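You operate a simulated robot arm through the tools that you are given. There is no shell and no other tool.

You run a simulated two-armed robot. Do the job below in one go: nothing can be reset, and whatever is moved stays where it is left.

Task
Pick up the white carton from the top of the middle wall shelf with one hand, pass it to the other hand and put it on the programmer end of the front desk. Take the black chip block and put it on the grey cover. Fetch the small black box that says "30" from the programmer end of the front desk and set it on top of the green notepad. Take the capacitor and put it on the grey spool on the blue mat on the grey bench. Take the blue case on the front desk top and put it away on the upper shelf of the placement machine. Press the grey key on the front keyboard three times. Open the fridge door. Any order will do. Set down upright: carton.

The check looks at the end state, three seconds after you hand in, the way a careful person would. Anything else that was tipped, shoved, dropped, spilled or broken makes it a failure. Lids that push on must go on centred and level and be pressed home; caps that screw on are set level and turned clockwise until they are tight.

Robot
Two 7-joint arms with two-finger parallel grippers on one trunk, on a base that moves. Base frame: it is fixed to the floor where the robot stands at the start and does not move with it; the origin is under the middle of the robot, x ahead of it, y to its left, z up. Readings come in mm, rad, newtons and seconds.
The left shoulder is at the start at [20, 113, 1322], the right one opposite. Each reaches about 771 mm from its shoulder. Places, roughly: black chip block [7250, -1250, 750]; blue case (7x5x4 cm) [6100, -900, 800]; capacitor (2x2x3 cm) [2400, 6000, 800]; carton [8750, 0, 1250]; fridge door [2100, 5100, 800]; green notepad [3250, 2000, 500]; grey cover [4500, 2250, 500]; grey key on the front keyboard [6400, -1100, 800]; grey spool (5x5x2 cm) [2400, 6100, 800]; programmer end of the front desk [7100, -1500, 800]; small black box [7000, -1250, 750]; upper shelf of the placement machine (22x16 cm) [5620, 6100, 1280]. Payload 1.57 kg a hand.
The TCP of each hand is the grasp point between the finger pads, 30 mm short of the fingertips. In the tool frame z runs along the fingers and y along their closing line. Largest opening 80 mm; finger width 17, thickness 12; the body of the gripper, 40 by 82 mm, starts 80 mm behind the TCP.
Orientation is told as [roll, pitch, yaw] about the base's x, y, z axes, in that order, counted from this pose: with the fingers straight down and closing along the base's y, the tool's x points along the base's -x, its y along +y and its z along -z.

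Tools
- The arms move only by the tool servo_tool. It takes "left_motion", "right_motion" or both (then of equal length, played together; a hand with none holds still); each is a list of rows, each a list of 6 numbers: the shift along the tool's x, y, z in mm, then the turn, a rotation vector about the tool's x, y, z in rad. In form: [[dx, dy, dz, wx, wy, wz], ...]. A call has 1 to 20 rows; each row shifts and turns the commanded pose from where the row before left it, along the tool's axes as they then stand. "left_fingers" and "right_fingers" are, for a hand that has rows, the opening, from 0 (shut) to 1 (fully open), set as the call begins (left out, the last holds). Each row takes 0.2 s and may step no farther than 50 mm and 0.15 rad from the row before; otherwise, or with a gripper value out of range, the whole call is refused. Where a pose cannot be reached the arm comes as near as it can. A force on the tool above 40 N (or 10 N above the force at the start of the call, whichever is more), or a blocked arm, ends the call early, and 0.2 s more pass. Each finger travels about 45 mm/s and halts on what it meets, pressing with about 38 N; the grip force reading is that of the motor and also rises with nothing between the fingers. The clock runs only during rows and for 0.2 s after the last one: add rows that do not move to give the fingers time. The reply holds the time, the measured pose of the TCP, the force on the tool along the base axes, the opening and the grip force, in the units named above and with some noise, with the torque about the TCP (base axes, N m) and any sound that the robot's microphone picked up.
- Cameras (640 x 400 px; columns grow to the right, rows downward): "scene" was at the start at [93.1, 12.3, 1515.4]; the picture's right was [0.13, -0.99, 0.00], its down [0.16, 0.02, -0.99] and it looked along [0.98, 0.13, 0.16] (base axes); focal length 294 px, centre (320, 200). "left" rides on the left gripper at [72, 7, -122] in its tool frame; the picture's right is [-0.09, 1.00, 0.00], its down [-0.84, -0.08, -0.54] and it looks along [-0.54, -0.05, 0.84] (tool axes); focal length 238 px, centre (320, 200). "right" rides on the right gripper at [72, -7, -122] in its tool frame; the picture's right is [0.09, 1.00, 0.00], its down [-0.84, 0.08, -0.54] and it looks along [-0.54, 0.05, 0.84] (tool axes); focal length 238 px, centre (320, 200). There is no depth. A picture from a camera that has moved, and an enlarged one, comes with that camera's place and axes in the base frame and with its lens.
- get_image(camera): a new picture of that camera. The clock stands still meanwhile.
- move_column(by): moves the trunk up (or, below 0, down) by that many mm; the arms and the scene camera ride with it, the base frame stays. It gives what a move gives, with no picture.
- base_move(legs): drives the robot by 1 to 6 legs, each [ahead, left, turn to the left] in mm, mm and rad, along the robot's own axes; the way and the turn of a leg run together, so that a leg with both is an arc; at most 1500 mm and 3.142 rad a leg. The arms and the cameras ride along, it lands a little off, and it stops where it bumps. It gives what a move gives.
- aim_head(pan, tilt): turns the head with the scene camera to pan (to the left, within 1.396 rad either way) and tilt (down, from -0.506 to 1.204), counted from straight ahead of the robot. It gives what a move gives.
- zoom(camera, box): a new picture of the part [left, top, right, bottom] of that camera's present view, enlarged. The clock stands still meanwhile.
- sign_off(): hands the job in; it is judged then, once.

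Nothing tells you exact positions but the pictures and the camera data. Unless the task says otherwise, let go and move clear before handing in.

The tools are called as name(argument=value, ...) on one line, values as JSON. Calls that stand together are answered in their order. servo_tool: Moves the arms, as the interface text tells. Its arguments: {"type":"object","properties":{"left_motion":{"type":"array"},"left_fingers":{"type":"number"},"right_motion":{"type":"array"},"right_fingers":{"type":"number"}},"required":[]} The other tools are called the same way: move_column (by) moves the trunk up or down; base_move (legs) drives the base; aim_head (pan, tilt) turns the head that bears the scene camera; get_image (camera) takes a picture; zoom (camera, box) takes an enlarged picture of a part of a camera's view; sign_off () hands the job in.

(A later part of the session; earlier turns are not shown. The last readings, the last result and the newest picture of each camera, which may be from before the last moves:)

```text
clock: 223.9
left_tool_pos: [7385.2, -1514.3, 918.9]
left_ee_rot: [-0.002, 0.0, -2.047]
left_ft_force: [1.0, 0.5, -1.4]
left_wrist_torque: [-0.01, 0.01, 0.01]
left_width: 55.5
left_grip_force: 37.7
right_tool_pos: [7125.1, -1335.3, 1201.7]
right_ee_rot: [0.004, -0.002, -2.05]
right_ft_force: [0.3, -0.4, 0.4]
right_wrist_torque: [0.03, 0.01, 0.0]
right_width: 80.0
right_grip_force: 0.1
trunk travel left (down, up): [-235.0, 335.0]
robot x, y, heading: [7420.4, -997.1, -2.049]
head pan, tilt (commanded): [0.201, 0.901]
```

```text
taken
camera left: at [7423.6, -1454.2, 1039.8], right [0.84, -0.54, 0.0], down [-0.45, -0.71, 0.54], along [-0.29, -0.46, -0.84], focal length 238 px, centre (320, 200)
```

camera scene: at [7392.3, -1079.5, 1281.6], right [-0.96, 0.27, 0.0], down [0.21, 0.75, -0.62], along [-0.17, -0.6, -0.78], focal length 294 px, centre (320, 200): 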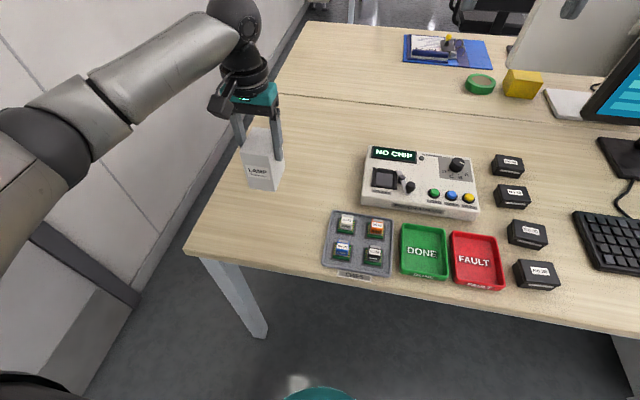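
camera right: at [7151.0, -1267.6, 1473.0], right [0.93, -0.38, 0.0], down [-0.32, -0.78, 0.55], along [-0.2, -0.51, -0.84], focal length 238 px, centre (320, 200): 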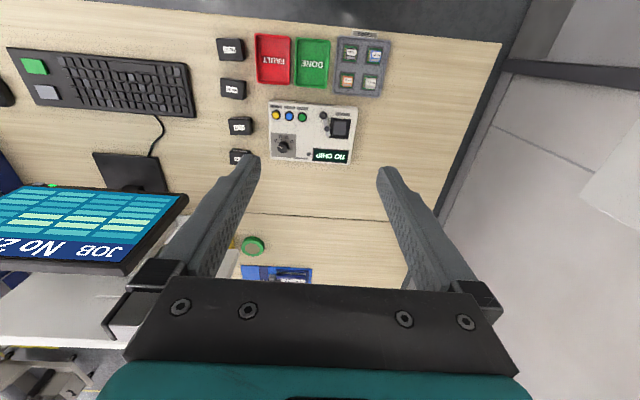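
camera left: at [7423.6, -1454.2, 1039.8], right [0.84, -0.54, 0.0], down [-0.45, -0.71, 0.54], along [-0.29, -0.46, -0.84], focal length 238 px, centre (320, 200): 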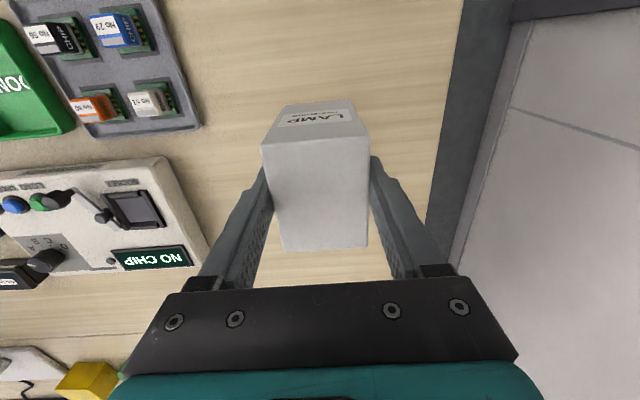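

servo_tool(left_motion=[[0, 0, 30, 0, 0, 0], [0, 0, 22, 0, 0, 0], [0, 0, 0, 0, 0, 0]])

zoom(camera="scene", box=[200, 120, 340, 240])

servo_tool(left_motion=[[0, 0, 4, 0, 0, 0], [0, 0, 4, 0, 0, 0]])

servo_tool(left_motion=[[0, 0, 3, 0, 0, 0], [0, 0, 0, 0, 0, 0]])

```text
clock: 224.7
left_tool_pos: [7385.0, -1515.3, 864.6]
left_ee_rot: [-0.004, 0.0, -2.047]
left_ft_force: [0.0, -0.2, -1.2]
left_wrist_torque: [0.01, 0.03, 0.0]
left_width: 55.4
left_grip_force: 37.7
right_tool_pos: [7122.9, -1334.7, 1201.9]
right_ee_rot: [0.003, -0.003, -2.051]
right_ft_force: [-0.6, -0.1, 0.5]
right_wrist_torque: [0.0, -0.02, 0.04]
right_width: 79.6
right_grip_force: 0.0
trunk travel left (down, up): [-235.0, 335.0]
robot x, y, heading: [7420.4, -1002.9, -2.049]
head pan, tilt (commanded): [0.201, 0.901]
```

```text
3.33 times, centred on (270, 180) of scene
camera zoom: at [7392.3, -1079.5, 1281.6], right [-0.96, 0.27, 0.0], down [0.21, 0.75, -0.62], along [-0.17, -0.6, -0.78], focal length 980 px, centre (487, 267)
```

zoom: 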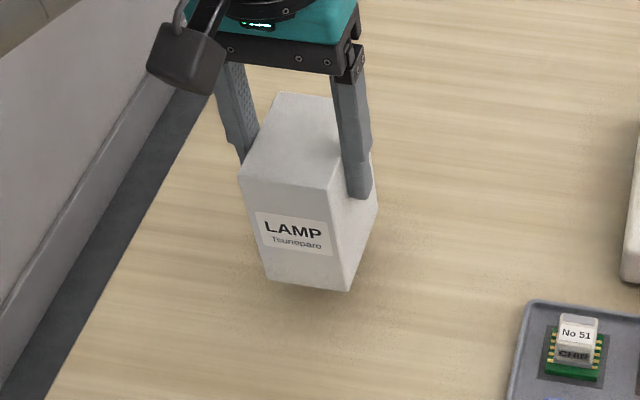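

```text
clock: 225.3
left_tool_pos: [7385.1, -1513.9, 858.1]
left_ee_rot: [-0.002, -0.001, -2.047]
left_ft_force: [0.2, -0.6, -1.5]
left_wrist_torque: [-0.01, 0.0, -0.01]
left_width: 55.4
left_grip_force: 38.2
right_tool_pos: [7123.8, -1335.2, 1201.5]
right_ee_rot: [0.003, -0.003, -2.052]
right_ft_force: [-0.8, 0.6, -0.2]
right_wrist_torque: [0.01, 0.0, 0.01]
right_width: 80.0
right_grip_force: 0.1
trunk travel left (down, up): [-235.0, 335.0]
robot x, y, heading: [7420.5, -999.5, -2.049]
head pan, tilt (commanded): [0.201, 0.901]
```

```text
clock: 225.9
left_tool_pos: [7385.3, -1514.2, 855.0]
left_ee_rot: [-0.001, 0.0, -2.05]
left_ft_force: [0.3, 1.2, -1.7]
left_wrist_torque: [-0.04, 0.0, 0.0]
left_width: 55.4
left_grip_force: 37.9
right_tool_pos: [7124.8, -1335.7, 1202.4]
right_ee_rot: [0.002, -0.002, -2.052]
right_ft_force: [-0.3, -0.1, 0.7]
right_wrist_torque: [0.03, -0.01, -0.01]
right_width: 79.9
right_grip_force: 0.0
trunk travel left (down, up): [-235.0, 335.0]
robot x, y, heading: [7415.6, -999.4, -2.049]
head pan, tilt (commanded): [0.201, 0.901]
```

servo_tool(left_motion=[[0, 0, 3, 0, 0, 0], [0, 0, 0, 0, 0, 0]])

servo_tool(left_motion=[[0, 0, 3, 0, 0, 0], [0, 0, 0, 0, 0, 0]])

servo_tool(left_motion=[[0, 0, 2, 0, 0, 0], [0, 0, 0, 0, 0, 0]])

zoom(camera="scene", box=[200, 120, 340, 240])

```text
clock: 226.5
left_tool_pos: [7384.4, -1514.6, 852.1]
left_ee_rot: [-0.002, 0.0, -2.047]
left_ft_force: [0.7, -0.8, -0.8]
left_wrist_torque: [-0.01, 0.01, 0.0]
left_width: 55.6
left_grip_force: 38.4
right_tool_pos: [7124.2, -1335.0, 1201.5]
right_ee_rot: [0.004, -0.005, -2.052]
right_ft_force: [-0.3, -0.2, -0.2]
right_wrist_torque: [-0.03, -0.04, 0.01]
right_width: 79.9
right_grip_force: 0.0
trunk travel left (down, up): [-235.0, 335.0]
robot x, y, heading: [7418.3, -997.8, -2.056]
head pan, tilt (commanded): [0.201, 0.901]
```

```text
clock: 227.1
left_tool_pos: [7384.8, -1515.4, 848.5]
left_ee_rot: [-0.003, 0.001, -2.048]
left_ft_force: [0.1, -0.7, -1.3]
left_wrist_torque: [-0.03, 0.0, 0.04]
left_width: 55.4
left_grip_force: 38.0
right_tool_pos: [7123.6, -1334.9, 1202.3]
right_ee_rot: [0.002, -0.004, -2.05]
right_ft_force: [-0.4, -0.3, -0.7]
right_wrist_torque: [0.0, 0.02, 0.01]
right_width: 80.0
right_grip_force: 0.0
trunk travel left (down, up): [-235.0, 335.0]
robot x, y, heading: [7418.1, -999.2, -2.047]
head pan, tilt (commanded): [0.201, 0.901]
```

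```text
clock: 227.7
left_tool_pos: [7383.7, -1513.4, 848.1]
left_ee_rot: [-0.003, 0.001, -2.048]
left_ft_force: [0.3, -0.3, -1.3]
left_wrist_torque: [0.01, 0.07, 0.0]
left_width: 55.3
left_grip_force: 37.7
right_tool_pos: [7124.9, -1334.0, 1202.9]
right_ee_rot: [0.003, -0.004, -2.05]
right_ft_force: [0.1, -0.2, 0.5]
right_wrist_torque: [-0.01, -0.01, -0.02]
right_width: 80.2
right_grip_force: 0.1
trunk travel left (down, up): [-235.0, 335.0]
robot x, y, heading: [7418.8, -1000.7, -2.049]
head pan, tilt (commanded): [0.201, 0.901]
```

```text
3.33 times, centred on (270, 180) of scene
camera zoom: at [7392.3, -1079.5, 1281.6], right [-0.96, 0.27, 0.0], down [0.21, 0.75, -0.62], along [-0.17, -0.6, -0.78], focal length 980 px, centre (487, 267)
```

zoom: 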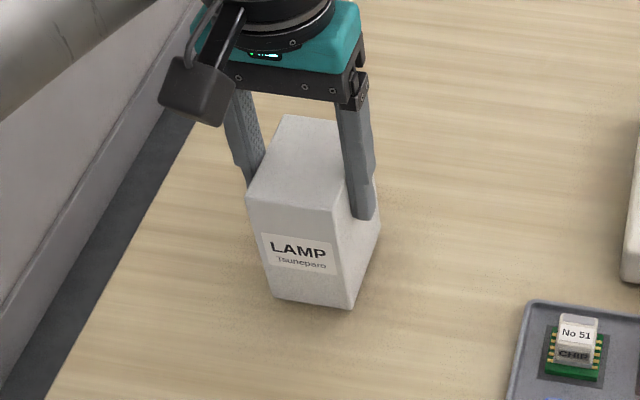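

servo_tool(left_motion=[[0, 0, 2, 0, 0, 0], [0, 0, 0, 0, 0, 0]])

servo_tool(left_motion=[[0, 0, 2, 0, 0, 0], [0, 0, 0, 0, 0, 0]])

servo_tool(left_motion=[[0, 0, 2, 0, 0, 0], [0, 0, 0, 0, 0, 0]])

zoom(camera="scene", box=[200, 120, 340, 240])

```text
clock: 228.3
left_tool_pos: [7384.7, -1513.9, 844.7]
left_ee_rot: [-0.002, 0.002, -2.048]
left_ft_force: [-0.5, 0.8, -0.8]
left_wrist_torque: [0.01, 0.03, 0.03]
left_width: 55.5
left_grip_force: 38.0
right_tool_pos: [7124.3, -1334.5, 1201.7]
right_ee_rot: [0.004, -0.001, -2.052]
right_ft_force: [-0.2, 0.3, 1.4]
right_wrist_torque: [0.03, 0.0, -0.02]
right_width: 79.9
right_grip_force: 0.0
trunk travel left (down, up): [-235.0, 335.0]
robot x, y, heading: [7418.7, -998.5, -2.051]
head pan, tilt (commanded): [0.201, 0.901]
```

```text
clock: 228.9
left_tool_pos: [7385.2, -1513.2, 843.3]
left_ee_rot: [0.001, 0.003, -2.046]
left_ft_force: [-0.5, -0.6, -1.3]
left_wrist_torque: [-0.01, -0.03, 0.0]
left_width: 55.4
left_grip_force: 37.9
right_tool_pos: [7124.2, -1335.4, 1202.1]
right_ee_rot: [0.003, -0.003, -2.051]
right_ft_force: [0.4, -0.6, 0.5]
right_wrist_torque: [-0.01, 0.0, -0.02]
right_width: 80.2
right_grip_force: 0.1
trunk travel left (down, up): [-235.0, 335.0]
robot x, y, heading: [7417.2, -997.0, -2.054]
head pan, tilt (commanded): [0.201, 0.901]
```

```text
clock: 229.5
left_tool_pos: [7384.3, -1515.0, 841.5]
left_ee_rot: [-0.001, 0.0, -2.049]
left_ft_force: [0.1, -0.6, 2.6]
left_wrist_torque: [0.07, -0.14, -0.03]
left_width: 55.7
left_grip_force: 38.0
right_tool_pos: [7124.1, -1334.6, 1201.2]
right_ee_rot: [0.003, -0.003, -2.051]
right_ft_force: [0.4, -0.6, 0.2]
right_wrist_torque: [0.0, -0.01, 0.0]
right_width: 79.8
right_grip_force: 0.2
trunk travel left (down, up): [-235.0, 335.0]
robot x, y, heading: [7419.3, -1001.3, -2.048]
head pan, tilt (commanded): [0.201, 0.901]
```

```text
3.33 times, centred on (270, 180) of scene
camera zoom: at [7392.3, -1079.3, 1281.7], right [-0.96, 0.27, 0.0], down [0.21, 0.75, -0.62], along [-0.17, -0.6, -0.78], focal length 980 px, centre (487, 267)
```

zoom: 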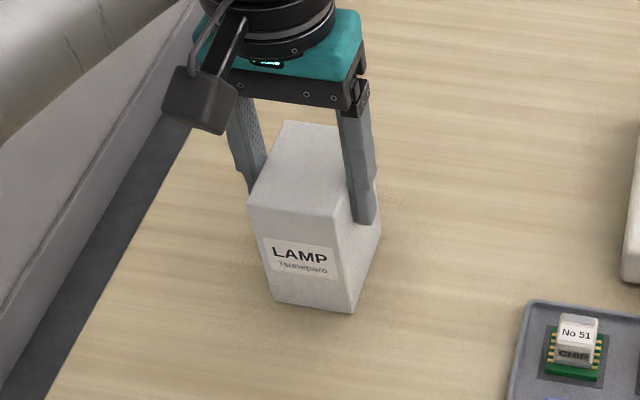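

The carton touches the desk (z≈754). I open the left hand and raise it straight up.

servo_tool(left_motion=[[0, 0, 0, 0, 0, 0], [0, 0, 0, 0, 0, 0], [0, 0, 0, 0, 0, 0], [0, 0, 0, 0, 0, 0]], left_fingers=1.0)

servo_tool(left_motion=[[0, 0, -20, 0, 0, 0], [0, 0, -40, 0, 0, 0], [0, 0, -45, 0, 0, 0], [0, 0, -45, 0, 0, 0], [0, 0, -45, 0, 0, 0], [0, 0, -45, 0, 0, 0], [0, 0, -45, 0, 0, 0], [0, 0, 0, 0, 0, 0]])

get_image(camera="scene")

get_image(camera="left")

```text
clock: 230.5
left_tool_pos: [7384.7, -1514.1, 840.6]
left_ee_rot: [-0.003, 0.001, -2.048]
left_ft_force: [0.4, 0.3, 0.5]
left_wrist_torque: [-0.01, 0.01, -0.02]
left_width: 80.0
left_grip_force: 0.0
right_tool_pos: [7124.5, -1335.1, 1201.0]
right_ee_rot: [0.003, -0.004, -2.051]
right_ft_force: [-0.1, -0.1, 0.2]
right_wrist_torque: [0.02, 0.0, 0.03]
right_width: 79.8
right_grip_force: 0.0
trunk travel left (down, up): [-235.0, 335.0]
robot x, y, heading: [7419.0, -998.3, -2.048]
head pan, tilt (commanded): [0.201, 0.901]
```

```text
clock: 232.3
left_tool_pos: [7385.5, -1514.6, 1124.9]
left_ee_rot: [-0.003, 0.002, -2.047]
left_ft_force: [-0.3, 0.1, -0.2]
left_wrist_torque: [-0.01, -0.01, -0.01]
left_width: 80.1
left_grip_force: 0.0
right_tool_pos: [7124.9, -1335.9, 1201.6]
right_ee_rot: [0.004, -0.004, -2.051]
right_ft_force: [0.6, -0.4, -0.3]
right_wrist_torque: [0.02, 0.01, 0.01]
right_width: 80.1
right_grip_force: 0.1
trunk travel left (down, up): [-235.0, 335.0]
robot x, y, heading: [7418.9, -1000.4, -2.047]
head pan, tilt (commanded): [0.201, 0.901]
```

```text
taken
camera scene: at [7392.4, -1079.7, 1281.6], right [-0.96, 0.27, 0.0], down [0.21, 0.75, -0.62], along [-0.17, -0.6, -0.78], focal length 294 px, centre (320, 200)
```

scene: 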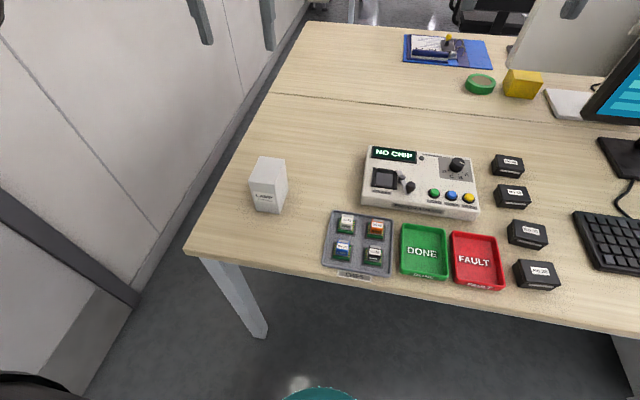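

```text
taken
camera left: at [7424.2, -1455.2, 1246.7], right [0.84, -0.54, 0.0], down [-0.45, -0.71, 0.54], along [-0.29, -0.45, -0.84], focal length 238 px, centre (320, 200)
```

left: 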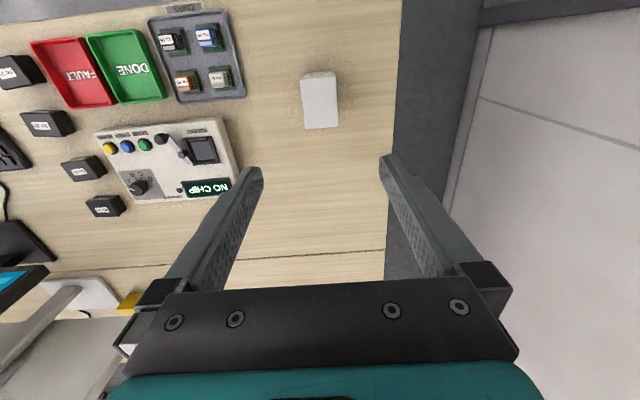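

The carton stands upright on the programmer end. Next the grey key: I draw the left hand back, close the right fingers, and move right along the desk toward the keyboard.

servo_tool(left_motion=[[30, 0, -25, 0, 0, 0], [30, 0, -25, 0, 0, 0], [30, 0, -25, 0, 0, 0], [30, 0, -25, 0, 0, 0], [0, 0, 0, 0, 0, 0]], right_motion=[[0, 0, 0, 0, 0, 0], [0, 0, 0, 0, 0, 0], [0, 0, 0, 0, 0, 0], [0, 0, 0, 0, 0, 0], [0, 0, 0, 0, 0, 0]], right_fingers=0.0)

base_move(legs=[[0, -730, 0]])

aim_head(pan=-0.1, tilt=0.9)

get_image(camera="scene")

get_image(camera="right")

```text
clock: 233.5
left_tool_pos: [7440.5, -1408.8, 1226.1]
left_ee_rot: [-0.003, 0.001, -2.048]
left_ft_force: [0.7, -1.0, -0.2]
left_wrist_torque: [0.0, 0.01, 0.02]
left_width: 80.5
left_grip_force: 0.0
right_tool_pos: [7124.4, -1335.3, 1202.2]
right_ee_rot: [0.003, -0.004, -2.052]
right_ft_force: [-0.4, -1.0, 0.3]
right_wrist_torque: [0.0, -0.01, -0.01]
right_width: 0.0
right_grip_force: 14.1
trunk travel left (down, up): [-235.0, 335.0]
robot x, y, heading: [7418.2, -997.8, -2.051]
head pan, tilt (commanded): [0.201, 0.901]
```

```text
clock: 237.5
left_tool_pos: [6792.7, -1072.4, 1226.5]
left_ee_rot: [-0.003, 0.003, -2.049]
left_ft_force: [0.3, 0.7, 0.3]
left_wrist_torque: [0.0, -0.06, -0.01]
left_width: 80.0
left_grip_force: 0.1
right_tool_pos: [6476.4, -998.9, 1201.8]
right_ee_rot: [0.003, -0.004, -2.053]
right_ft_force: [0.0, 0.2, -0.7]
right_wrist_torque: [0.02, 0.02, -0.01]
right_width: 0.1
right_grip_force: 21.4
trunk travel left (down, up): [-235.0, 335.0]
robot x, y, heading: [6774.8, -662.2, -2.05]
head pan, tilt (commanded): [0.201, 0.901]
```

```text
clock: 238.3
left_tool_pos: [6793.4, -1072.5, 1225.1]
left_ee_rot: [-0.001, 0.002, -2.049]
left_ft_force: [-0.4, 0.5, -0.4]
left_wrist_torque: [-0.03, 0.04, -0.04]
left_width: 80.0
left_grip_force: 0.0
right_tool_pos: [6476.9, -999.0, 1202.4]
right_ee_rot: [0.004, -0.003, -2.052]
right_ft_force: [1.0, 0.3, -0.1]
right_wrist_torque: [0.04, 0.0, -0.02]
right_width: 0.2
right_grip_force: 21.4
trunk travel left (down, up): [-235.0, 335.0]
robot x, y, heading: [6774.2, -663.4, -2.054]
head pan, tilt (commanded): [-0.099, 0.901]
```

```text
taken
camera scene: at [6724.8, -733.6, 1281.6], right [-0.84, 0.55, 0.0], down [0.43, 0.66, -0.62], along [-0.34, -0.52, -0.78], focal length 294 px, centre (320, 200)
```

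scene: 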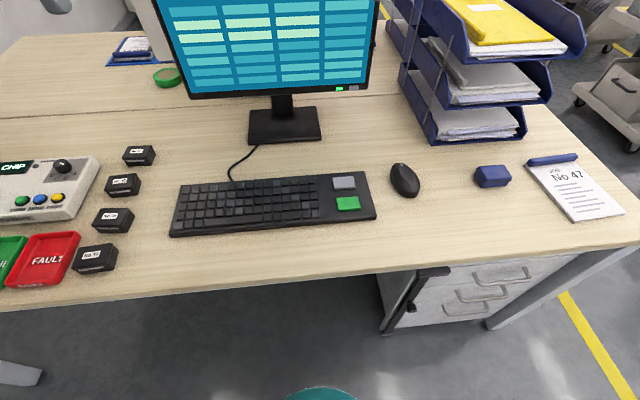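

```text
taken
camera right: at [6503.8, -931.0, 1323.0], right [0.93, -0.38, 0.0], down [-0.32, -0.78, 0.54], along [-0.21, -0.5, -0.84], focal length 238 px, centre (320, 200)
```

right: 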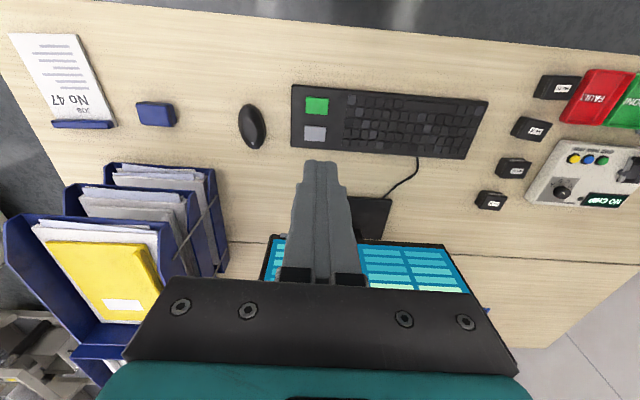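

The grey key is at about (6428, -1083), straight ahead of the right shoulder. I move 40 mm closer, then bring the closed right fingers above it.

base_move(legs=[[45, 0, 0]])

get_image(camera="right")

```text
clock: 239.2
left_tool_pos: [6772.5, -1112.1, 1225.3]
left_ee_rot: [-0.001, 0.002, -2.049]
left_ft_force: [-0.9, 0.4, 0.0]
left_wrist_torque: [0.03, -0.04, -0.01]
left_width: 80.0
left_grip_force: 0.0
right_tool_pos: [6455.8, -1038.8, 1201.6]
right_ee_rot: [0.004, -0.001, -2.053]
right_ft_force: [-1.0, -0.7, 0.1]
right_wrist_torque: [0.05, -0.03, 0.02]
right_width: 0.1
right_grip_force: 21.0
trunk travel left (down, up): [-235.0, 335.0]
robot x, y, heading: [6752.7, -701.2, -2.052]
head pan, tilt (commanded): [-0.099, 0.901]
```

```text
taken
camera right: at [6482.8, -971.5, 1322.6], right [0.93, -0.38, 0.0], down [-0.32, -0.78, 0.54], along [-0.2, -0.5, -0.84], focal length 238 px, centre (320, 200)
```

right: 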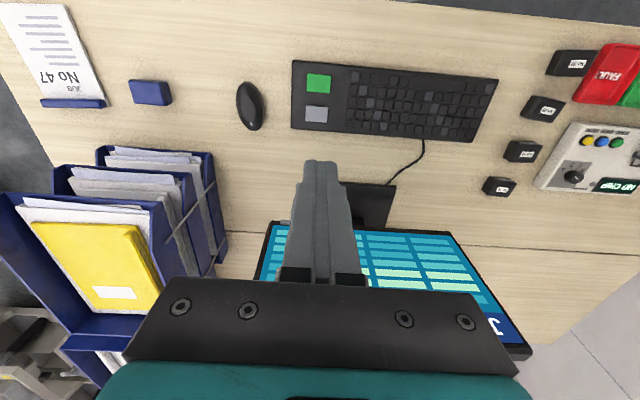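

servo_tool(right_motion=[[-6.7, -0.6, 44, 0, 0, 0], [-6.7, -0.6, 44, 0, 0, 0], [-6.7, -0.6, 44, 0, 0, 0], [-6.7, -0.6, 44, 0, 0, 0], [-6.7, -0.6, 44, 0, 0, 0], [-6.7, -0.5, 44, 0, 0, 0], [-6.6, -0.5, 44, 0, 0, 0], [-6.6, -0.5, 44, 0, 0, 0], [0, 0, 0, 0, 0, 0], [0, 0, 0, 0, 0, 0]])

get_image(camera="right")

get_image(camera="scene")

```text
clock: 241.4
left_tool_pos: [6772.6, -1112.5, 1226.3]
left_ee_rot: [-0.001, 0.002, -2.049]
left_ft_force: [-0.3, 0.7, 0.6]
left_wrist_torque: [0.01, -0.03, -0.02]
left_width: 80.0
left_grip_force: 0.1
right_tool_pos: [6427.6, -1083.2, 848.9]
right_ee_rot: [0.004, -0.003, -2.053]
right_ft_force: [-0.4, 0.9, 0.2]
right_wrist_torque: [-0.01, 0.01, -0.03]
right_width: 0.2
right_grip_force: 21.5
trunk travel left (down, up): [-235.0, 335.0]
robot x, y, heading: [6753.2, -702.0, -2.05]
head pan, tilt (commanded): [-0.099, 0.901]
```

```text
taken
camera right: at [6454.6, -1016.8, 970.0], right [0.93, -0.38, 0.0], down [-0.32, -0.78, 0.54], along [-0.2, -0.5, -0.84], focal length 238 px, centre (320, 200)
```

right: 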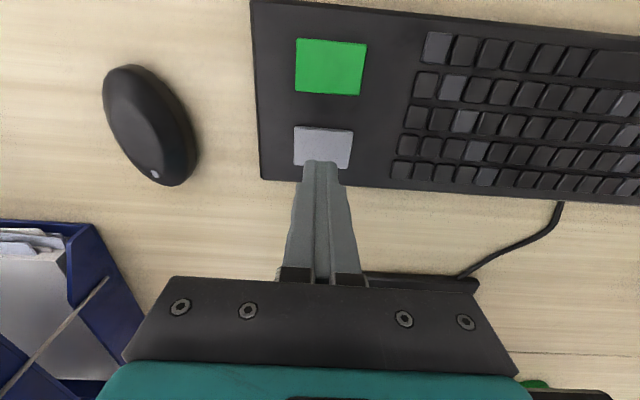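

```text
taken
camera scene: at [6704.3, -773.0, 1281.6], right [-0.84, 0.55, 0.0], down [0.43, 0.66, -0.62], along [-0.34, -0.52, -0.78], focal length 294 px, centre (320, 200)
```

scene: 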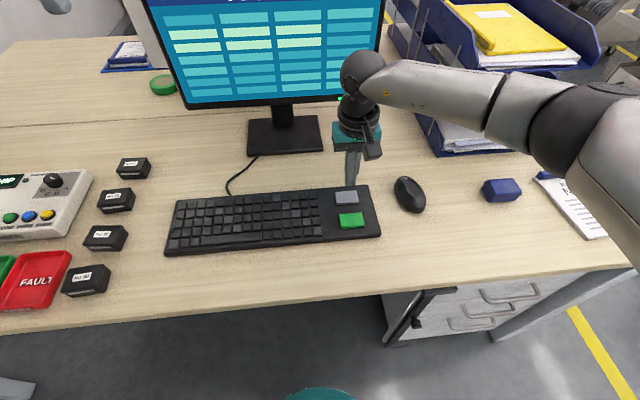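

The fingertips are right over the grey key. I descend in small steps and feel for the key.

servo_tool(right_motion=[[0, 0, 15, 0, 0, 0], [0, 0, 12, 0, 0, 0], [0, 0, 0, 0, 0, 0]])

zoom(camera="scene", box=[290, 130, 420, 250])

servo_tool(right_motion=[[0, 0, 3, 0, 0, 0], [0, 0, 0, 0, 0, 0]])

servo_tool(right_motion=[[0, 0, 3, 0, 0, 0], [0, 0, 0, 0, 0, 0]])

```text
clock: 242.2
left_tool_pos: [6772.8, -1112.3, 1227.0]
left_ee_rot: [-0.002, 0.001, -2.05]
left_ft_force: [0.2, -0.3, -0.3]
left_wrist_torque: [0.03, -0.03, 0.01]
left_width: 79.9
left_grip_force: 0.0
right_tool_pos: [6427.3, -1084.0, 822.3]
right_ee_rot: [0.001, -0.003, -2.052]
right_ft_force: [-0.1, -0.2, -0.1]
right_wrist_torque: [0.0, -0.01, 0.02]
right_width: 0.0
right_grip_force: 21.1
trunk travel left (down, up): [-235.0, 335.0]
robot x, y, heading: [6751.2, -706.1, -2.049]
head pan, tilt (commanded): [-0.099, 0.901]
```

```text
3.33 times, centred on (355, 190) of scene
camera zoom: at [6704.2, -773.0, 1281.6], right [-0.84, 0.55, 0.0], down [0.43, 0.66, -0.62], along [-0.34, -0.52, -0.78], focal length 980 px, centre (203, 233)
```

zoom: 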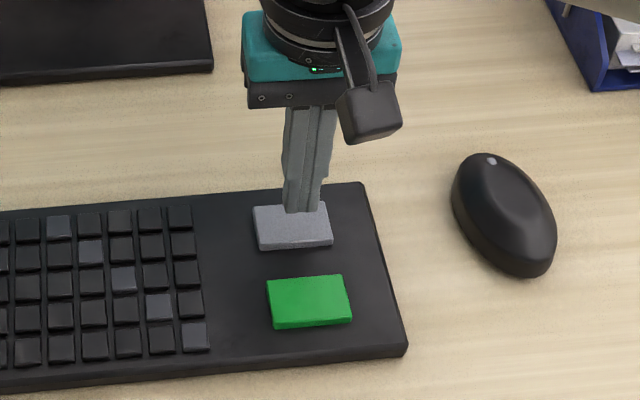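

```text
clock: 242.8
left_tool_pos: [6773.3, -1111.5, 1226.8]
left_ee_rot: [-0.002, 0.001, -2.049]
left_ft_force: [0.1, -0.9, 0.1]
left_wrist_torque: [0.0, -0.02, 0.01]
left_width: 79.9
left_grip_force: 0.0
right_tool_pos: [6428.4, -1084.7, 818.2]
right_ee_rot: [0.005, -0.003, -2.051]
right_ft_force: [-0.4, 0.8, -0.6]
right_wrist_torque: [0.02, 0.02, -0.01]
right_width: 0.0
right_grip_force: 21.3
trunk travel left (down, up): [-235.0, 335.0]
robot x, y, heading: [6748.6, -701.2, -2.048]
head pan, tilt (commanded): [-0.099, 0.901]
```

```text
clock: 243.4
left_tool_pos: [6773.2, -1112.0, 1226.8]
left_ee_rot: [-0.003, -0.001, -2.05]
left_ft_force: [0.8, 0.9, 0.9]
left_wrist_torque: [-0.04, -0.01, -0.02]
left_width: 80.1
left_grip_force: 0.1
right_tool_pos: [6427.3, -1085.1, 816.7]
right_ee_rot: [0.003, -0.004, -2.051]
right_ft_force: [0.6, -0.7, 0.1]
right_wrist_torque: [-0.02, -0.01, 0.01]
right_width: 0.0
right_grip_force: 21.3
trunk travel left (down, up): [-235.0, 335.0]
robot x, y, heading: [6751.9, -704.6, -2.053]
head pan, tilt (commanded): [-0.099, 0.901]
```

servo_tool(right_motion=[[0, 0, 3, 0, 0, 0], [0, 0, 0, 0, 0, 0]])

servo_tool(right_motion=[[0, 0, 3, 0, 0, 0], [0, 0, 0, 0, 0, 0]])

zoom(camera="scene", box=[310, 150, 400, 240])

```text
clock: 244.0
left_tool_pos: [6772.0, -1111.8, 1225.4]
left_ee_rot: [-0.001, -0.002, -2.049]
left_ft_force: [-0.3, -0.5, -0.2]
left_wrist_torque: [-0.03, 0.01, 0.0]
left_width: 80.1
left_grip_force: 0.1
right_tool_pos: [6427.1, -1082.8, 813.0]
right_ee_rot: [0.004, -0.004, -2.052]
right_ft_force: [0.2, 1.1, -0.7]
right_wrist_torque: [-0.01, 0.03, -0.02]
right_width: 0.2
right_grip_force: 21.0
trunk travel left (down, up): [-235.0, 335.0]
robot x, y, heading: [6751.4, -703.5, -2.053]
head pan, tilt (commanded): [-0.099, 0.901]
```

```text
clock: 244.6
left_tool_pos: [6772.2, -1111.4, 1226.2]
left_ee_rot: [-0.003, -0.001, -2.049]
left_ft_force: [0.2, -0.8, 0.6]
left_wrist_torque: [-0.03, 0.0, 0.0]
left_width: 80.0
left_grip_force: 0.1
right_tool_pos: [6427.7, -1084.2, 809.8]
right_ee_rot: [0.004, -0.004, -2.052]
right_ft_force: [-0.2, -0.2, -0.1]
right_wrist_torque: [0.01, 0.02, 0.0]
right_width: 0.2
right_grip_force: 21.6
trunk travel left (down, up): [-235.0, 335.0]
robot x, y, heading: [6752.6, -704.7, -2.052]
head pan, tilt (commanded): [-0.099, 0.901]
```

```text
4.44 times, centred on (355, 195) of scene
camera zoom: at [6704.2, -773.0, 1281.6], right [-0.84, 0.55, 0.0], down [0.43, 0.66, -0.62], along [-0.34, -0.52, -0.78], focal length 1307 px, centre (164, 222)
```

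zoom: 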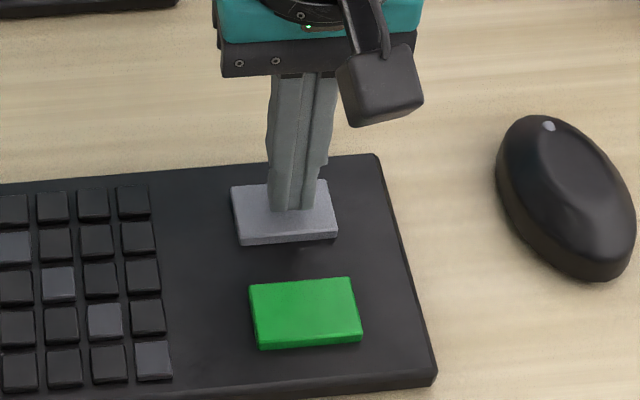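

servo_tool(right_motion=[[0, 0, 2, 0, 0, 0], [0, 0, 0, 0, 0, 0]])

servo_tool(right_motion=[[0, 0, 2, 0, 0, 0], [0, 0, 0, 0, 0, 0]])

servo_tool(right_motion=[[0, 0, 2, 0, 0, 0], [0, 0, 0, 0, 0, 0]])

```text
clock: 245.2
left_tool_pos: [6772.7, -1110.8, 1227.4]
left_ee_rot: [-0.001, 0.001, -2.048]
left_ft_force: [0.5, -0.2, -0.5]
left_wrist_torque: [0.0, 0.02, 0.0]
left_width: 80.1
left_grip_force: 0.0
right_tool_pos: [6428.6, -1084.4, 807.9]
right_ee_rot: [0.004, -0.003, -2.052]
right_ft_force: [-0.2, -0.7, 0.5]
right_wrist_torque: [0.0, 0.04, 0.01]
right_width: 0.3
right_grip_force: 21.5
trunk travel left (down, up): [-235.0, 335.0]
robot x, y, heading: [6753.5, -700.2, -2.05]
head pan, tilt (commanded): [-0.099, 0.901]
```

```text
clock: 245.8
left_tool_pos: [6772.2, -1110.8, 1227.7]
left_ee_rot: [-0.001, 0.0, -2.051]
left_ft_force: [-1.0, 0.9, 0.1]
left_wrist_torque: [-0.01, 0.0, 0.02]
left_width: 79.8
left_grip_force: 0.1
right_tool_pos: [6428.6, -1083.2, 806.2]
right_ee_rot: [0.006, -0.004, -2.051]
right_ft_force: [-0.8, 0.1, 0.5]
right_wrist_torque: [0.0, -0.01, 0.0]
right_width: 0.0
right_grip_force: 21.4
trunk travel left (down, up): [-235.0, 335.0]
robot x, y, heading: [6747.6, -704.3, -2.052]
head pan, tilt (commanded): [-0.099, 0.901]
```

```text
clock: 246.4
left_tool_pos: [6773.8, -1112.6, 1226.6]
left_ee_rot: [0.0, -0.001, -2.049]
left_ft_force: [0.1, -0.2, 0.0]
left_wrist_torque: [-0.02, 0.03, 0.0]
left_width: 79.9
left_grip_force: 0.1
right_tool_pos: [6427.1, -1084.1, 804.6]
right_ee_rot: [0.004, -0.003, -2.052]
right_ft_force: [-0.6, 0.4, -0.2]
right_wrist_torque: [0.0, 0.02, 0.01]
right_width: 0.4
right_grip_force: 21.2
trunk travel left (down, up): [-235.0, 335.0]
robot x, y, heading: [6753.5, -700.1, -2.05]
head pan, tilt (commanded): [-0.099, 0.901]
```

servo_tool(right_motion=[[0, 0, 2, 0, 0, 0], [0, 0, 0, 0, 0, 0]])

servo_tool(right_motion=[[0, 0, 1.5, 0, 0, 0], [0, 0, 0, 0, 0, 0]])

zoom(camera="scene", box=[310, 150, 400, 240])

```text
clock: 247.0
left_tool_pos: [6773.5, -1111.6, 1226.7]
left_ee_rot: [-0.002, 0.0, -2.05]
left_ft_force: [0.5, -1.1, -0.4]
left_wrist_torque: [-0.04, 0.0, 0.02]
left_width: 80.1
left_grip_force: 0.1
right_tool_pos: [6429.0, -1084.2, 803.3]
right_ee_rot: [0.003, -0.003, -2.054]
right_ft_force: [-1.0, 0.5, -0.5]
right_wrist_torque: [0.0, -0.02, -0.01]
right_width: 0.0
right_grip_force: 20.6
trunk travel left (down, up): [-235.0, 335.0]
robot x, y, heading: [6748.1, -704.7, -2.053]
head pan, tilt (commanded): [-0.099, 0.901]
```

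```text
clock: 247.6
left_tool_pos: [6773.2, -1111.3, 1227.0]
left_ee_rot: [0.0, 0.0, -2.049]
left_ft_force: [-0.5, -0.7, -0.2]
left_wrist_torque: [0.01, 0.02, 0.01]
left_width: 79.9
left_grip_force: 0.0
right_tool_pos: [6429.4, -1084.8, 800.9]
right_ee_rot: [0.005, -0.004, -2.053]
right_ft_force: [0.4, 0.1, 0.6]
right_wrist_torque: [-0.01, 0.01, -0.02]
right_width: 0.1
right_grip_force: 21.3
trunk travel left (down, up): [-235.0, 335.0]
robot x, y, heading: [6753.9, -704.0, -2.048]
head pan, tilt (commanded): [-0.099, 0.901]
```

```text
4.44 times, centred on (355, 195) of scene
camera zoom: at [6704.3, -772.9, 1281.6], right [-0.84, 0.55, 0.0], down [0.43, 0.66, -0.62], along [-0.34, -0.52, -0.78], focal length 1307 px, centre (164, 222)
```

zoom: 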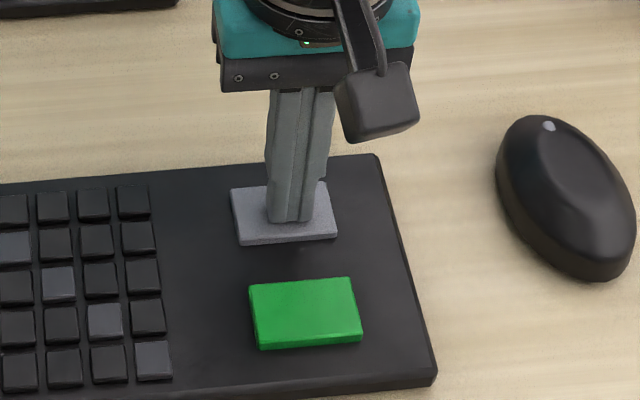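

servo_tool(right_motion=[[0, 0, 1.5, 0, 0, 0], [0, 0, 0, 0, 0, 0]])

servo_tool(right_motion=[[0, 0, 1.5, 0, 0, 0], [0, 0, 0, 0, 0, 0]])

zoom(camera="scene", box=[310, 150, 400, 240])

```text
clock: 248.2
left_tool_pos: [6773.7, -1110.7, 1226.9]
left_ee_rot: [-0.003, -0.001, -2.05]
left_ft_force: [-0.5, 0.3, 0.1]
left_wrist_torque: [-0.03, -0.02, 0.0]
left_width: 79.9
left_grip_force: 0.0
right_tool_pos: [6428.1, -1084.3, 800.5]
right_ee_rot: [0.004, -0.002, -2.053]
right_ft_force: [-0.3, 0.3, 3.0]
right_wrist_torque: [0.0, 0.0, 0.0]
right_width: 0.2
right_grip_force: 21.2
trunk travel left (down, up): [-235.0, 335.0]
robot x, y, heading: [6751.3, -703.3, -2.047]
head pan, tilt (commanded): [-0.099, 0.901]
heard: click
```

```text
clock: 248.8
left_tool_pos: [6772.7, -1111.3, 1225.9]
left_ee_rot: [-0.001, -0.001, -2.049]
left_ft_force: [0.1, 0.5, 0.2]
left_wrist_torque: [0.01, 0.0, 0.02]
left_width: 80.0
left_grip_force: 0.1
right_tool_pos: [6427.1, -1084.9, 798.4]
right_ee_rot: [0.003, -0.002, -2.054]
right_ft_force: [-1.0, 1.2, 5.5]
right_wrist_torque: [0.07, 0.0, -0.02]
right_width: 0.0
right_grip_force: 21.4
trunk travel left (down, up): [-235.0, 335.0]
robot x, y, heading: [6753.5, -703.4, -2.05]
head pan, tilt (commanded): [-0.099, 0.901]
```

```text
4.44 times, centred on (355, 195) of scene
camera zoom: at [6704.5, -772.5, 1281.7], right [-0.84, 0.55, 0.0], down [0.43, 0.66, -0.62], along [-0.34, -0.52, -0.78], focal length 1307 px, centre (164, 222)
```

zoom: 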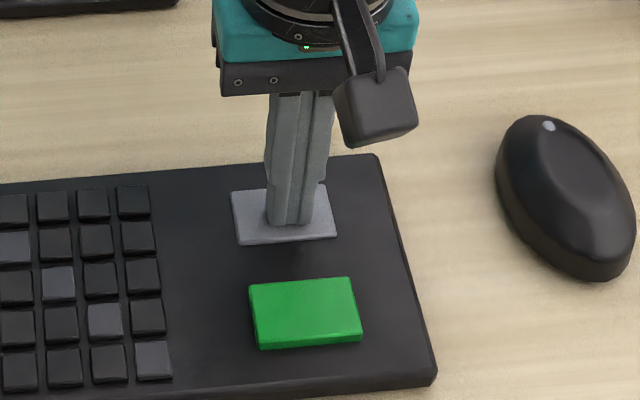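

A click was heard: first press. I raise the finger 10 mm to release the key, then press again.

servo_tool(right_motion=[[0, 0, -10, 0, 0, 0], [0, 0, 0, 0, 0, 0], [0, 0, 0, 0, 0, 0]])

servo_tool(right_motion=[[0, 0, 5, 0, 0, 0], [0, 0, 5, 0, 0, 0], [0, 0, 0, 0, 0, 0]])

servo_tool(right_motion=[[0, 0, -10, 0, 0, 0], [0, 0, 0, 0, 0, 0], [0, 0, 0, 0, 0, 0]])

```text
clock: 249.6
left_tool_pos: [6772.6, -1111.9, 1225.1]
left_ee_rot: [-0.003, -0.001, -2.049]
left_ft_force: [-0.7, 0.0, -0.2]
left_wrist_torque: [0.01, 0.0, -0.03]
left_width: 79.9
left_grip_force: 0.0
right_tool_pos: [6427.9, -1085.6, 807.4]
right_ee_rot: [0.003, -0.004, -2.053]
right_ft_force: [0.3, 0.4, 0.3]
right_wrist_torque: [0.0, -0.01, 0.0]
right_width: 0.1
right_grip_force: 21.9
trunk travel left (down, up): [-235.0, 335.0]
robot x, y, heading: [6751.7, -699.8, -2.055]
head pan, tilt (commanded): [-0.099, 0.901]
```

```text
clock: 250.4
left_tool_pos: [6772.8, -1112.0, 1226.7]
left_ee_rot: [-0.001, 0.001, -2.048]
left_ft_force: [0.3, 0.1, -0.3]
left_wrist_torque: [0.01, 0.0, 0.02]
left_width: 80.0
left_grip_force: 0.1
right_tool_pos: [6427.1, -1084.4, 796.8]
right_ee_rot: [0.001, -0.003, -2.053]
right_ft_force: [-1.4, 1.3, 4.9]
right_wrist_torque: [0.01, 0.01, -0.05]
right_width: 0.0
right_grip_force: 21.0
trunk travel left (down, up): [-235.0, 335.0]
robot x, y, heading: [6752.9, -703.7, -2.051]
head pan, tilt (commanded): [-0.099, 0.901]
heard: click
```

```text
clock: 251.2
left_tool_pos: [6772.2, -1112.1, 1226.4]
left_ee_rot: [-0.001, 0.0, -2.05]
left_ft_force: [-0.6, 0.1, 0.3]
left_wrist_torque: [-0.03, -0.01, 0.02]
left_width: 79.9
left_grip_force: 0.0
right_tool_pos: [6427.4, -1085.3, 808.6]
right_ee_rot: [0.005, -0.004, -2.053]
right_ft_force: [-0.4, 0.8, 0.0]
right_wrist_torque: [0.01, 0.0, -0.02]
right_width: 0.0
right_grip_force: 21.1
trunk travel left (down, up): [-235.0, 335.0]
robot x, y, heading: [6752.5, -701.3, -2.049]
head pan, tilt (commanded): [-0.099, 0.901]
```

Second click heard and released. Now the third press, then raise the hand clear.

servo_tool(right_motion=[[0, 0, 5, 0, 0, 0], [0, 0, 5, 0, 0, 0], [0, 0, 0, 0, 0, 0]])

servo_tool(right_motion=[[0, 0, -10, 0, 0, 0], [0, 0, -30, 0, 0, 0], [0, 0, -45, 0, 0, 0], [0, 0, -45, 0, 0, 0], [0, 0, -45, 0, 0, 0], [0, 0, -45, 0, 0, 0], [0, 0, -45, 0, 0, 0], [0, 0, -45, 0, 0, 0], [0, 0, -45, 0, 0, 0], [0, 0, 0, 0, 0, 0]])

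get_image(camera="scene")

```text
clock: 252.0
left_tool_pos: [6772.0, -1110.8, 1227.3]
left_ee_rot: [-0.002, -0.002, -2.05]
left_ft_force: [-1.1, -0.2, -0.4]
left_wrist_torque: [0.0, -0.01, 0.0]
left_width: 80.0
left_grip_force: 0.1
right_tool_pos: [6428.0, -1083.3, 799.3]
right_ee_rot: [0.003, -0.005, -2.053]
right_ft_force: [-0.9, 0.7, 5.0]
right_wrist_torque: [0.01, -0.05, -0.06]
right_width: 0.0
right_grip_force: 21.0
trunk travel left (down, up): [-235.0, 335.0]
robot x, y, heading: [6752.9, -703.6, -2.05]
head pan, tilt (commanded): [-0.099, 0.901]
heard: click
```

```text
clock: 254.2
left_tool_pos: [6772.4, -1111.0, 1226.5]
left_ee_rot: [-0.001, 0.001, -2.05]
left_ft_force: [-0.2, 0.3, 0.1]
left_wrist_torque: [0.01, 0.0, 0.02]
left_width: 80.0
left_grip_force: 0.0
right_tool_pos: [6429.0, -1084.3, 1153.0]
right_ee_rot: [0.003, -0.001, -2.053]
right_ft_force: [0.9, -1.1, -0.1]
right_wrist_torque: [0.03, 0.0, 0.01]
right_width: 0.2
right_grip_force: 20.9
trunk travel left (down, up): [-235.0, 335.0]
robot x, y, heading: [6751.2, -704.2, -2.052]
head pan, tilt (commanded): [-0.099, 0.901]
```

```text
taken
camera scene: at [6704.0, -773.1, 1281.6], right [-0.84, 0.55, 0.0], down [0.43, 0.66, -0.62], along [-0.34, -0.52, -0.78], focal length 294 px, centre (320, 200)
```

scene: 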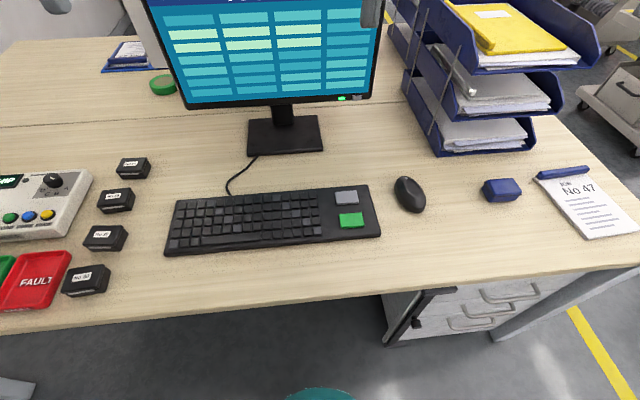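

Three clicks heard; the grey key is done. Now I reposition so that the left hand can take the black chip and the right hand the "No 30" box.

servo_tool(right_motion=[[20, 0, -30, 0, 0, 0], [20, 0, -30, 0, 0, 0], [20, 0, 0, 0, 0, 0], [0, 0, 0, 0, 0, 0], [0, 0, 0, 0, 0, 0]], right_fingers=1.0)

base_move(legs=[[-85, 545, 0]])

aim_head(pan=0.0, tilt=1.0)

get_image(camera="scene")

get_image(camera="left")

get_image(camera="right")

```text
clock: 255.4
left_tool_pos: [6773.2, -1112.4, 1226.9]
left_ee_rot: [-0.003, 0.0, -2.05]
left_ft_force: [0.2, 0.1, 0.7]
left_wrist_torque: [0.01, 0.0, -0.01]
left_width: 80.2
left_grip_force: 0.0
right_tool_pos: [6455.1, -1028.6, 1215.0]
right_ee_rot: [0.004, -0.004, -2.054]
right_ft_force: [0.1, -0.8, 0.4]
right_wrist_torque: [0.01, -0.01, 0.04]
right_width: 80.0
right_grip_force: 0.0
trunk travel left (down, up): [-235.0, 335.0]
robot x, y, heading: [6752.3, -701.9, -2.048]
head pan, tilt (commanded): [-0.099, 0.901]
```

```text
clock: 258.5
left_tool_pos: [7289.9, -1285.5, 1226.0]
left_ee_rot: [-0.002, 0.0, -2.049]
left_ft_force: [-0.1, 0.2, -0.4]
left_wrist_torque: [0.05, 0.04, 0.0]
left_width: 79.8
left_grip_force: 0.1
right_tool_pos: [6972.9, -1202.5, 1214.1]
right_ee_rot: [0.002, -0.005, -2.053]
right_ft_force: [0.4, 0.1, 0.3]
right_wrist_torque: [-0.03, -0.01, 0.01]
right_width: 80.1
right_grip_force: 0.1
trunk travel left (down, up): [-235.0, 335.0]
robot x, y, heading: [7266.9, -877.5, -2.049]
head pan, tilt (commanded): [-0.099, 0.901]
```

```text
clock: 259.2
left_tool_pos: [7290.4, -1285.3, 1225.8]
left_ee_rot: [-0.002, 0.002, -2.049]
left_ft_force: [-0.5, 0.4, -0.5]
left_wrist_torque: [-0.02, 0.01, 0.0]
left_width: 79.7
left_grip_force: 0.1
right_tool_pos: [6971.2, -1202.5, 1214.3]
right_ee_rot: [0.004, -0.003, -2.055]
right_ft_force: [0.4, 0.9, 0.4]
right_wrist_torque: [0.03, 0.03, 0.01]
right_width: 79.8
right_grip_force: 0.0
trunk travel left (down, up): [-235.0, 335.0]
robot x, y, heading: [7268.4, -875.9, -2.05]
head pan, tilt (commanded): [0.0, 1.0]
```

```text
taken
camera scene: at [7230.8, -945.1, 1274.4], right [-0.89, 0.46, 0.0], down [0.39, 0.75, -0.54], along [-0.25, -0.48, -0.84], focal length 294 px, centre (320, 200)
```

scene: 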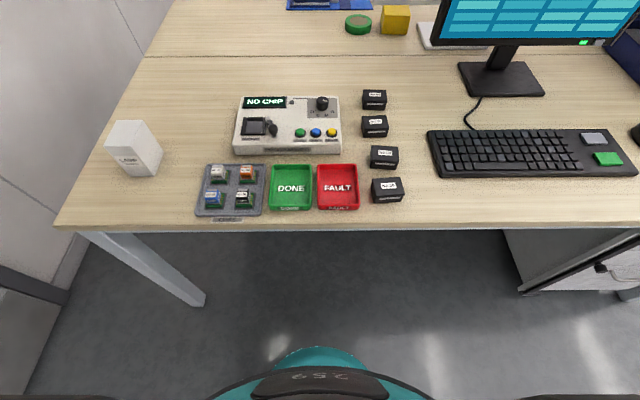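

```text
taken
camera left: at [7328.5, -1225.3, 1348.0], right [0.84, -0.54, 0.0], down [-0.45, -0.71, 0.54], along [-0.29, -0.45, -0.84], focal length 238 px, centre (320, 200)
```

left: 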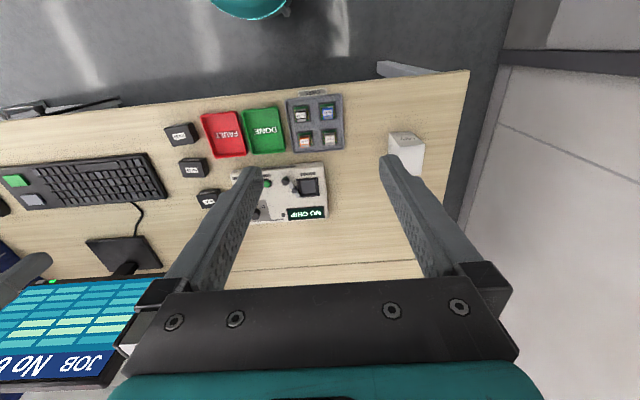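

```text
taken
camera right: at [6999.2, -1135.6, 1335.1], right [0.92, -0.38, 0.0], down [-0.32, -0.77, 0.54], along [-0.21, -0.5, -0.84], focal length 238 px, centre (320, 200)
```

right: 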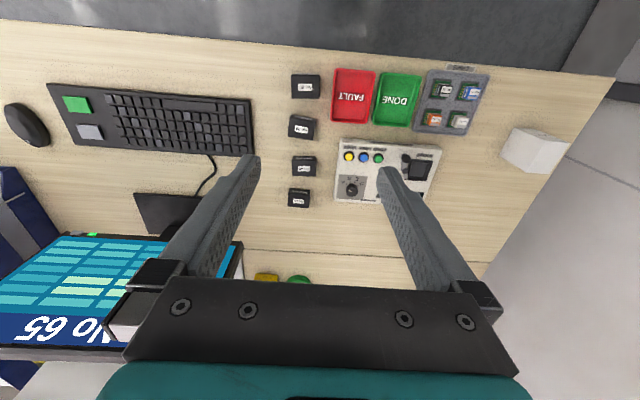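

Both targets are within reach from here: chip at about (7221, -1307), box "No 30" at (6946, -1190). I lower both hands above them.

servo_tool(left_motion=[[-7.3, -7.4, 42, 0, 0, 0], [-7.3, -7.4, 42, 0, 0, 0], [-7.3, -7.4, 42, 0, 0, 0], [-7.3, -7.4, 42, 0, 0, 0], [-7.3, -7.4, 42, 0, 0, 0], [-7.3, -7.4, 42, 0, 0, 0], [-7.2, -7.2, 42, 0, 0, 0], [0, 0, 0, 0, 0, 0], [0, 0, 0, 0, 0, 0]], right_motion=[[0, -4.1, 40, 0, 0, 0], [0, -4.1, 40, 0, 0, 0], [0, -4.1, 40, 0, 0, 0], [0, -4.1, 40, 0, 0, 0], [0, -4.1, 40, 0, 0, 0], [0, -4.1, 40, 0, 0, 0], [0, -4, 40, 0, 0, 0], [0, 0, 0, 0, 0, 0], [0, 0, 0, 0, 0, 0]])

get_image(camera="left")

get_image(camera="right")

get_image(camera="scene")

```text
clock: 261.2
left_tool_pos: [7221.6, -1306.0, 932.0]
left_ee_rot: [-0.001, 0.001, -2.05]
left_ft_force: [-0.7, -0.3, 0.5]
left_wrist_torque: [0.0, 0.01, 0.02]
left_width: 80.3
left_grip_force: 0.1
right_tool_pos: [6946.8, -1190.1, 933.6]
right_ee_rot: [0.004, -0.004, -2.055]
right_ft_force: [0.0, 0.4, -0.9]
right_wrist_torque: [0.02, 0.02, 0.0]
right_width: 80.1
right_grip_force: 0.1
trunk travel left (down, up): [-235.0, 335.0]
robot x, y, heading: [7272.1, -876.8, -2.05]
head pan, tilt (commanded): [0.0, 1.0]
```

```text
taken
camera left: at [7259.9, -1245.8, 1053.0], right [0.84, -0.54, 0.0], down [-0.45, -0.71, 0.54], along [-0.29, -0.45, -0.84], focal length 238 px, centre (320, 200)
```

left: 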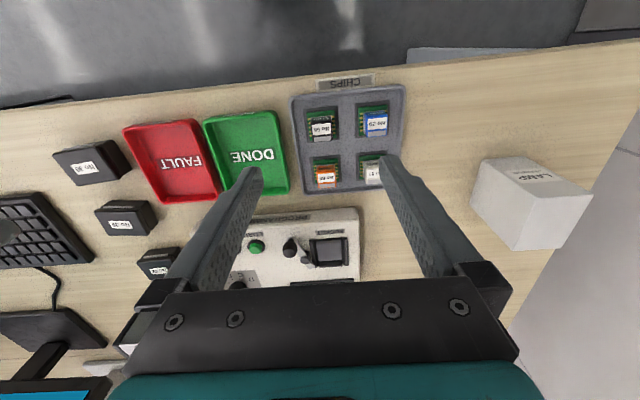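

```text
taken
camera right: at [6974.0, -1123.8, 1055.4], right [0.92, -0.38, 0.0], down [-0.32, -0.77, 0.54], along [-0.21, -0.5, -0.84], focal length 238 px, centre (320, 200)
```

right: 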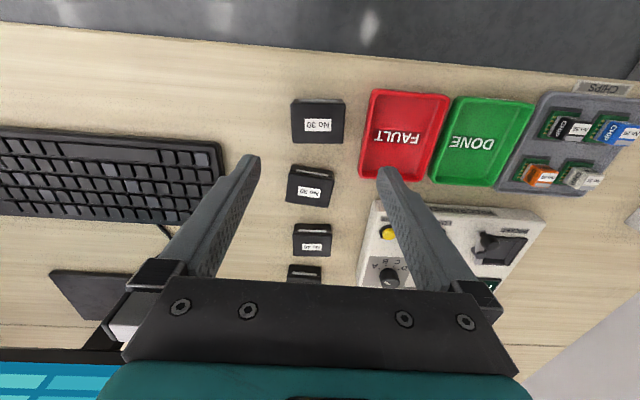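

```text
taken
camera scene: at [7230.8, -945.1, 1274.4], right [-0.89, 0.46, 0.0], down [0.39, 0.75, -0.54], along [-0.25, -0.48, -0.84], focal length 294 px, centre (320, 200)
```

scene: 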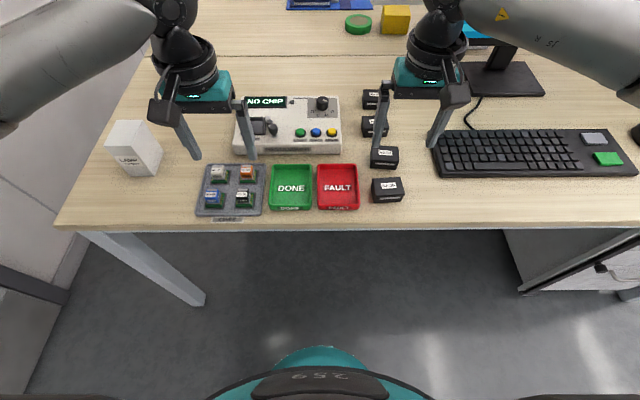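

zoom(camera="left", box=[280, 70, 420, 190])

zoom(camera="right", box=[260, 80, 400, 200])

```text
3.33 times, centred on (350, 130) of left
camera zoom: at [7259.9, -1245.8, 1053.0], right [0.84, -0.54, 0.0], down [-0.45, -0.71, 0.54], along [-0.29, -0.45, -0.84], focal length 794 px, centre (220, 433)
```

zoom: 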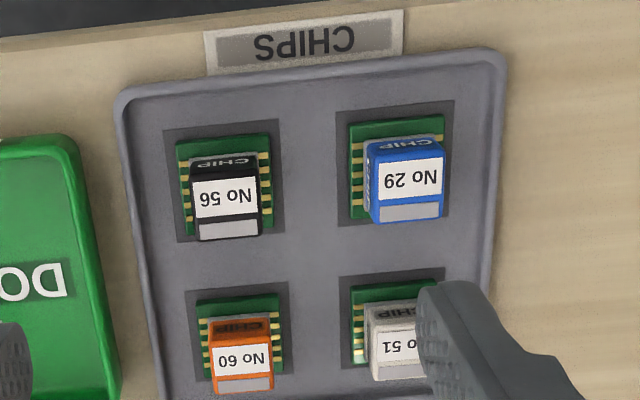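

```text
3.33 times, centred on (330, 140) of right
camera zoom: at [6974.0, -1123.8, 1055.4], right [0.92, -0.38, 0.0], down [-0.32, -0.77, 0.54], along [-0.21, -0.5, -0.84], focal length 794 px, centre (287, 400)
```

zoom: 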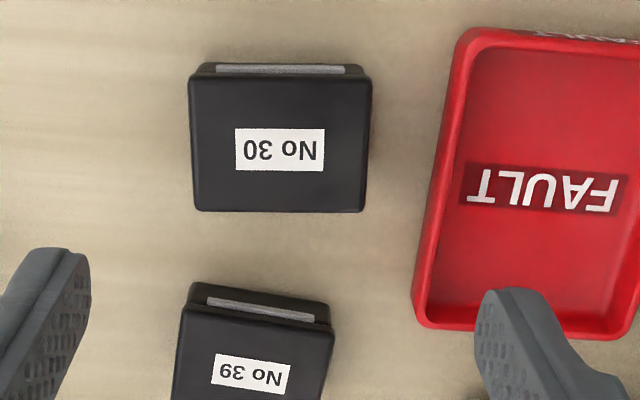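

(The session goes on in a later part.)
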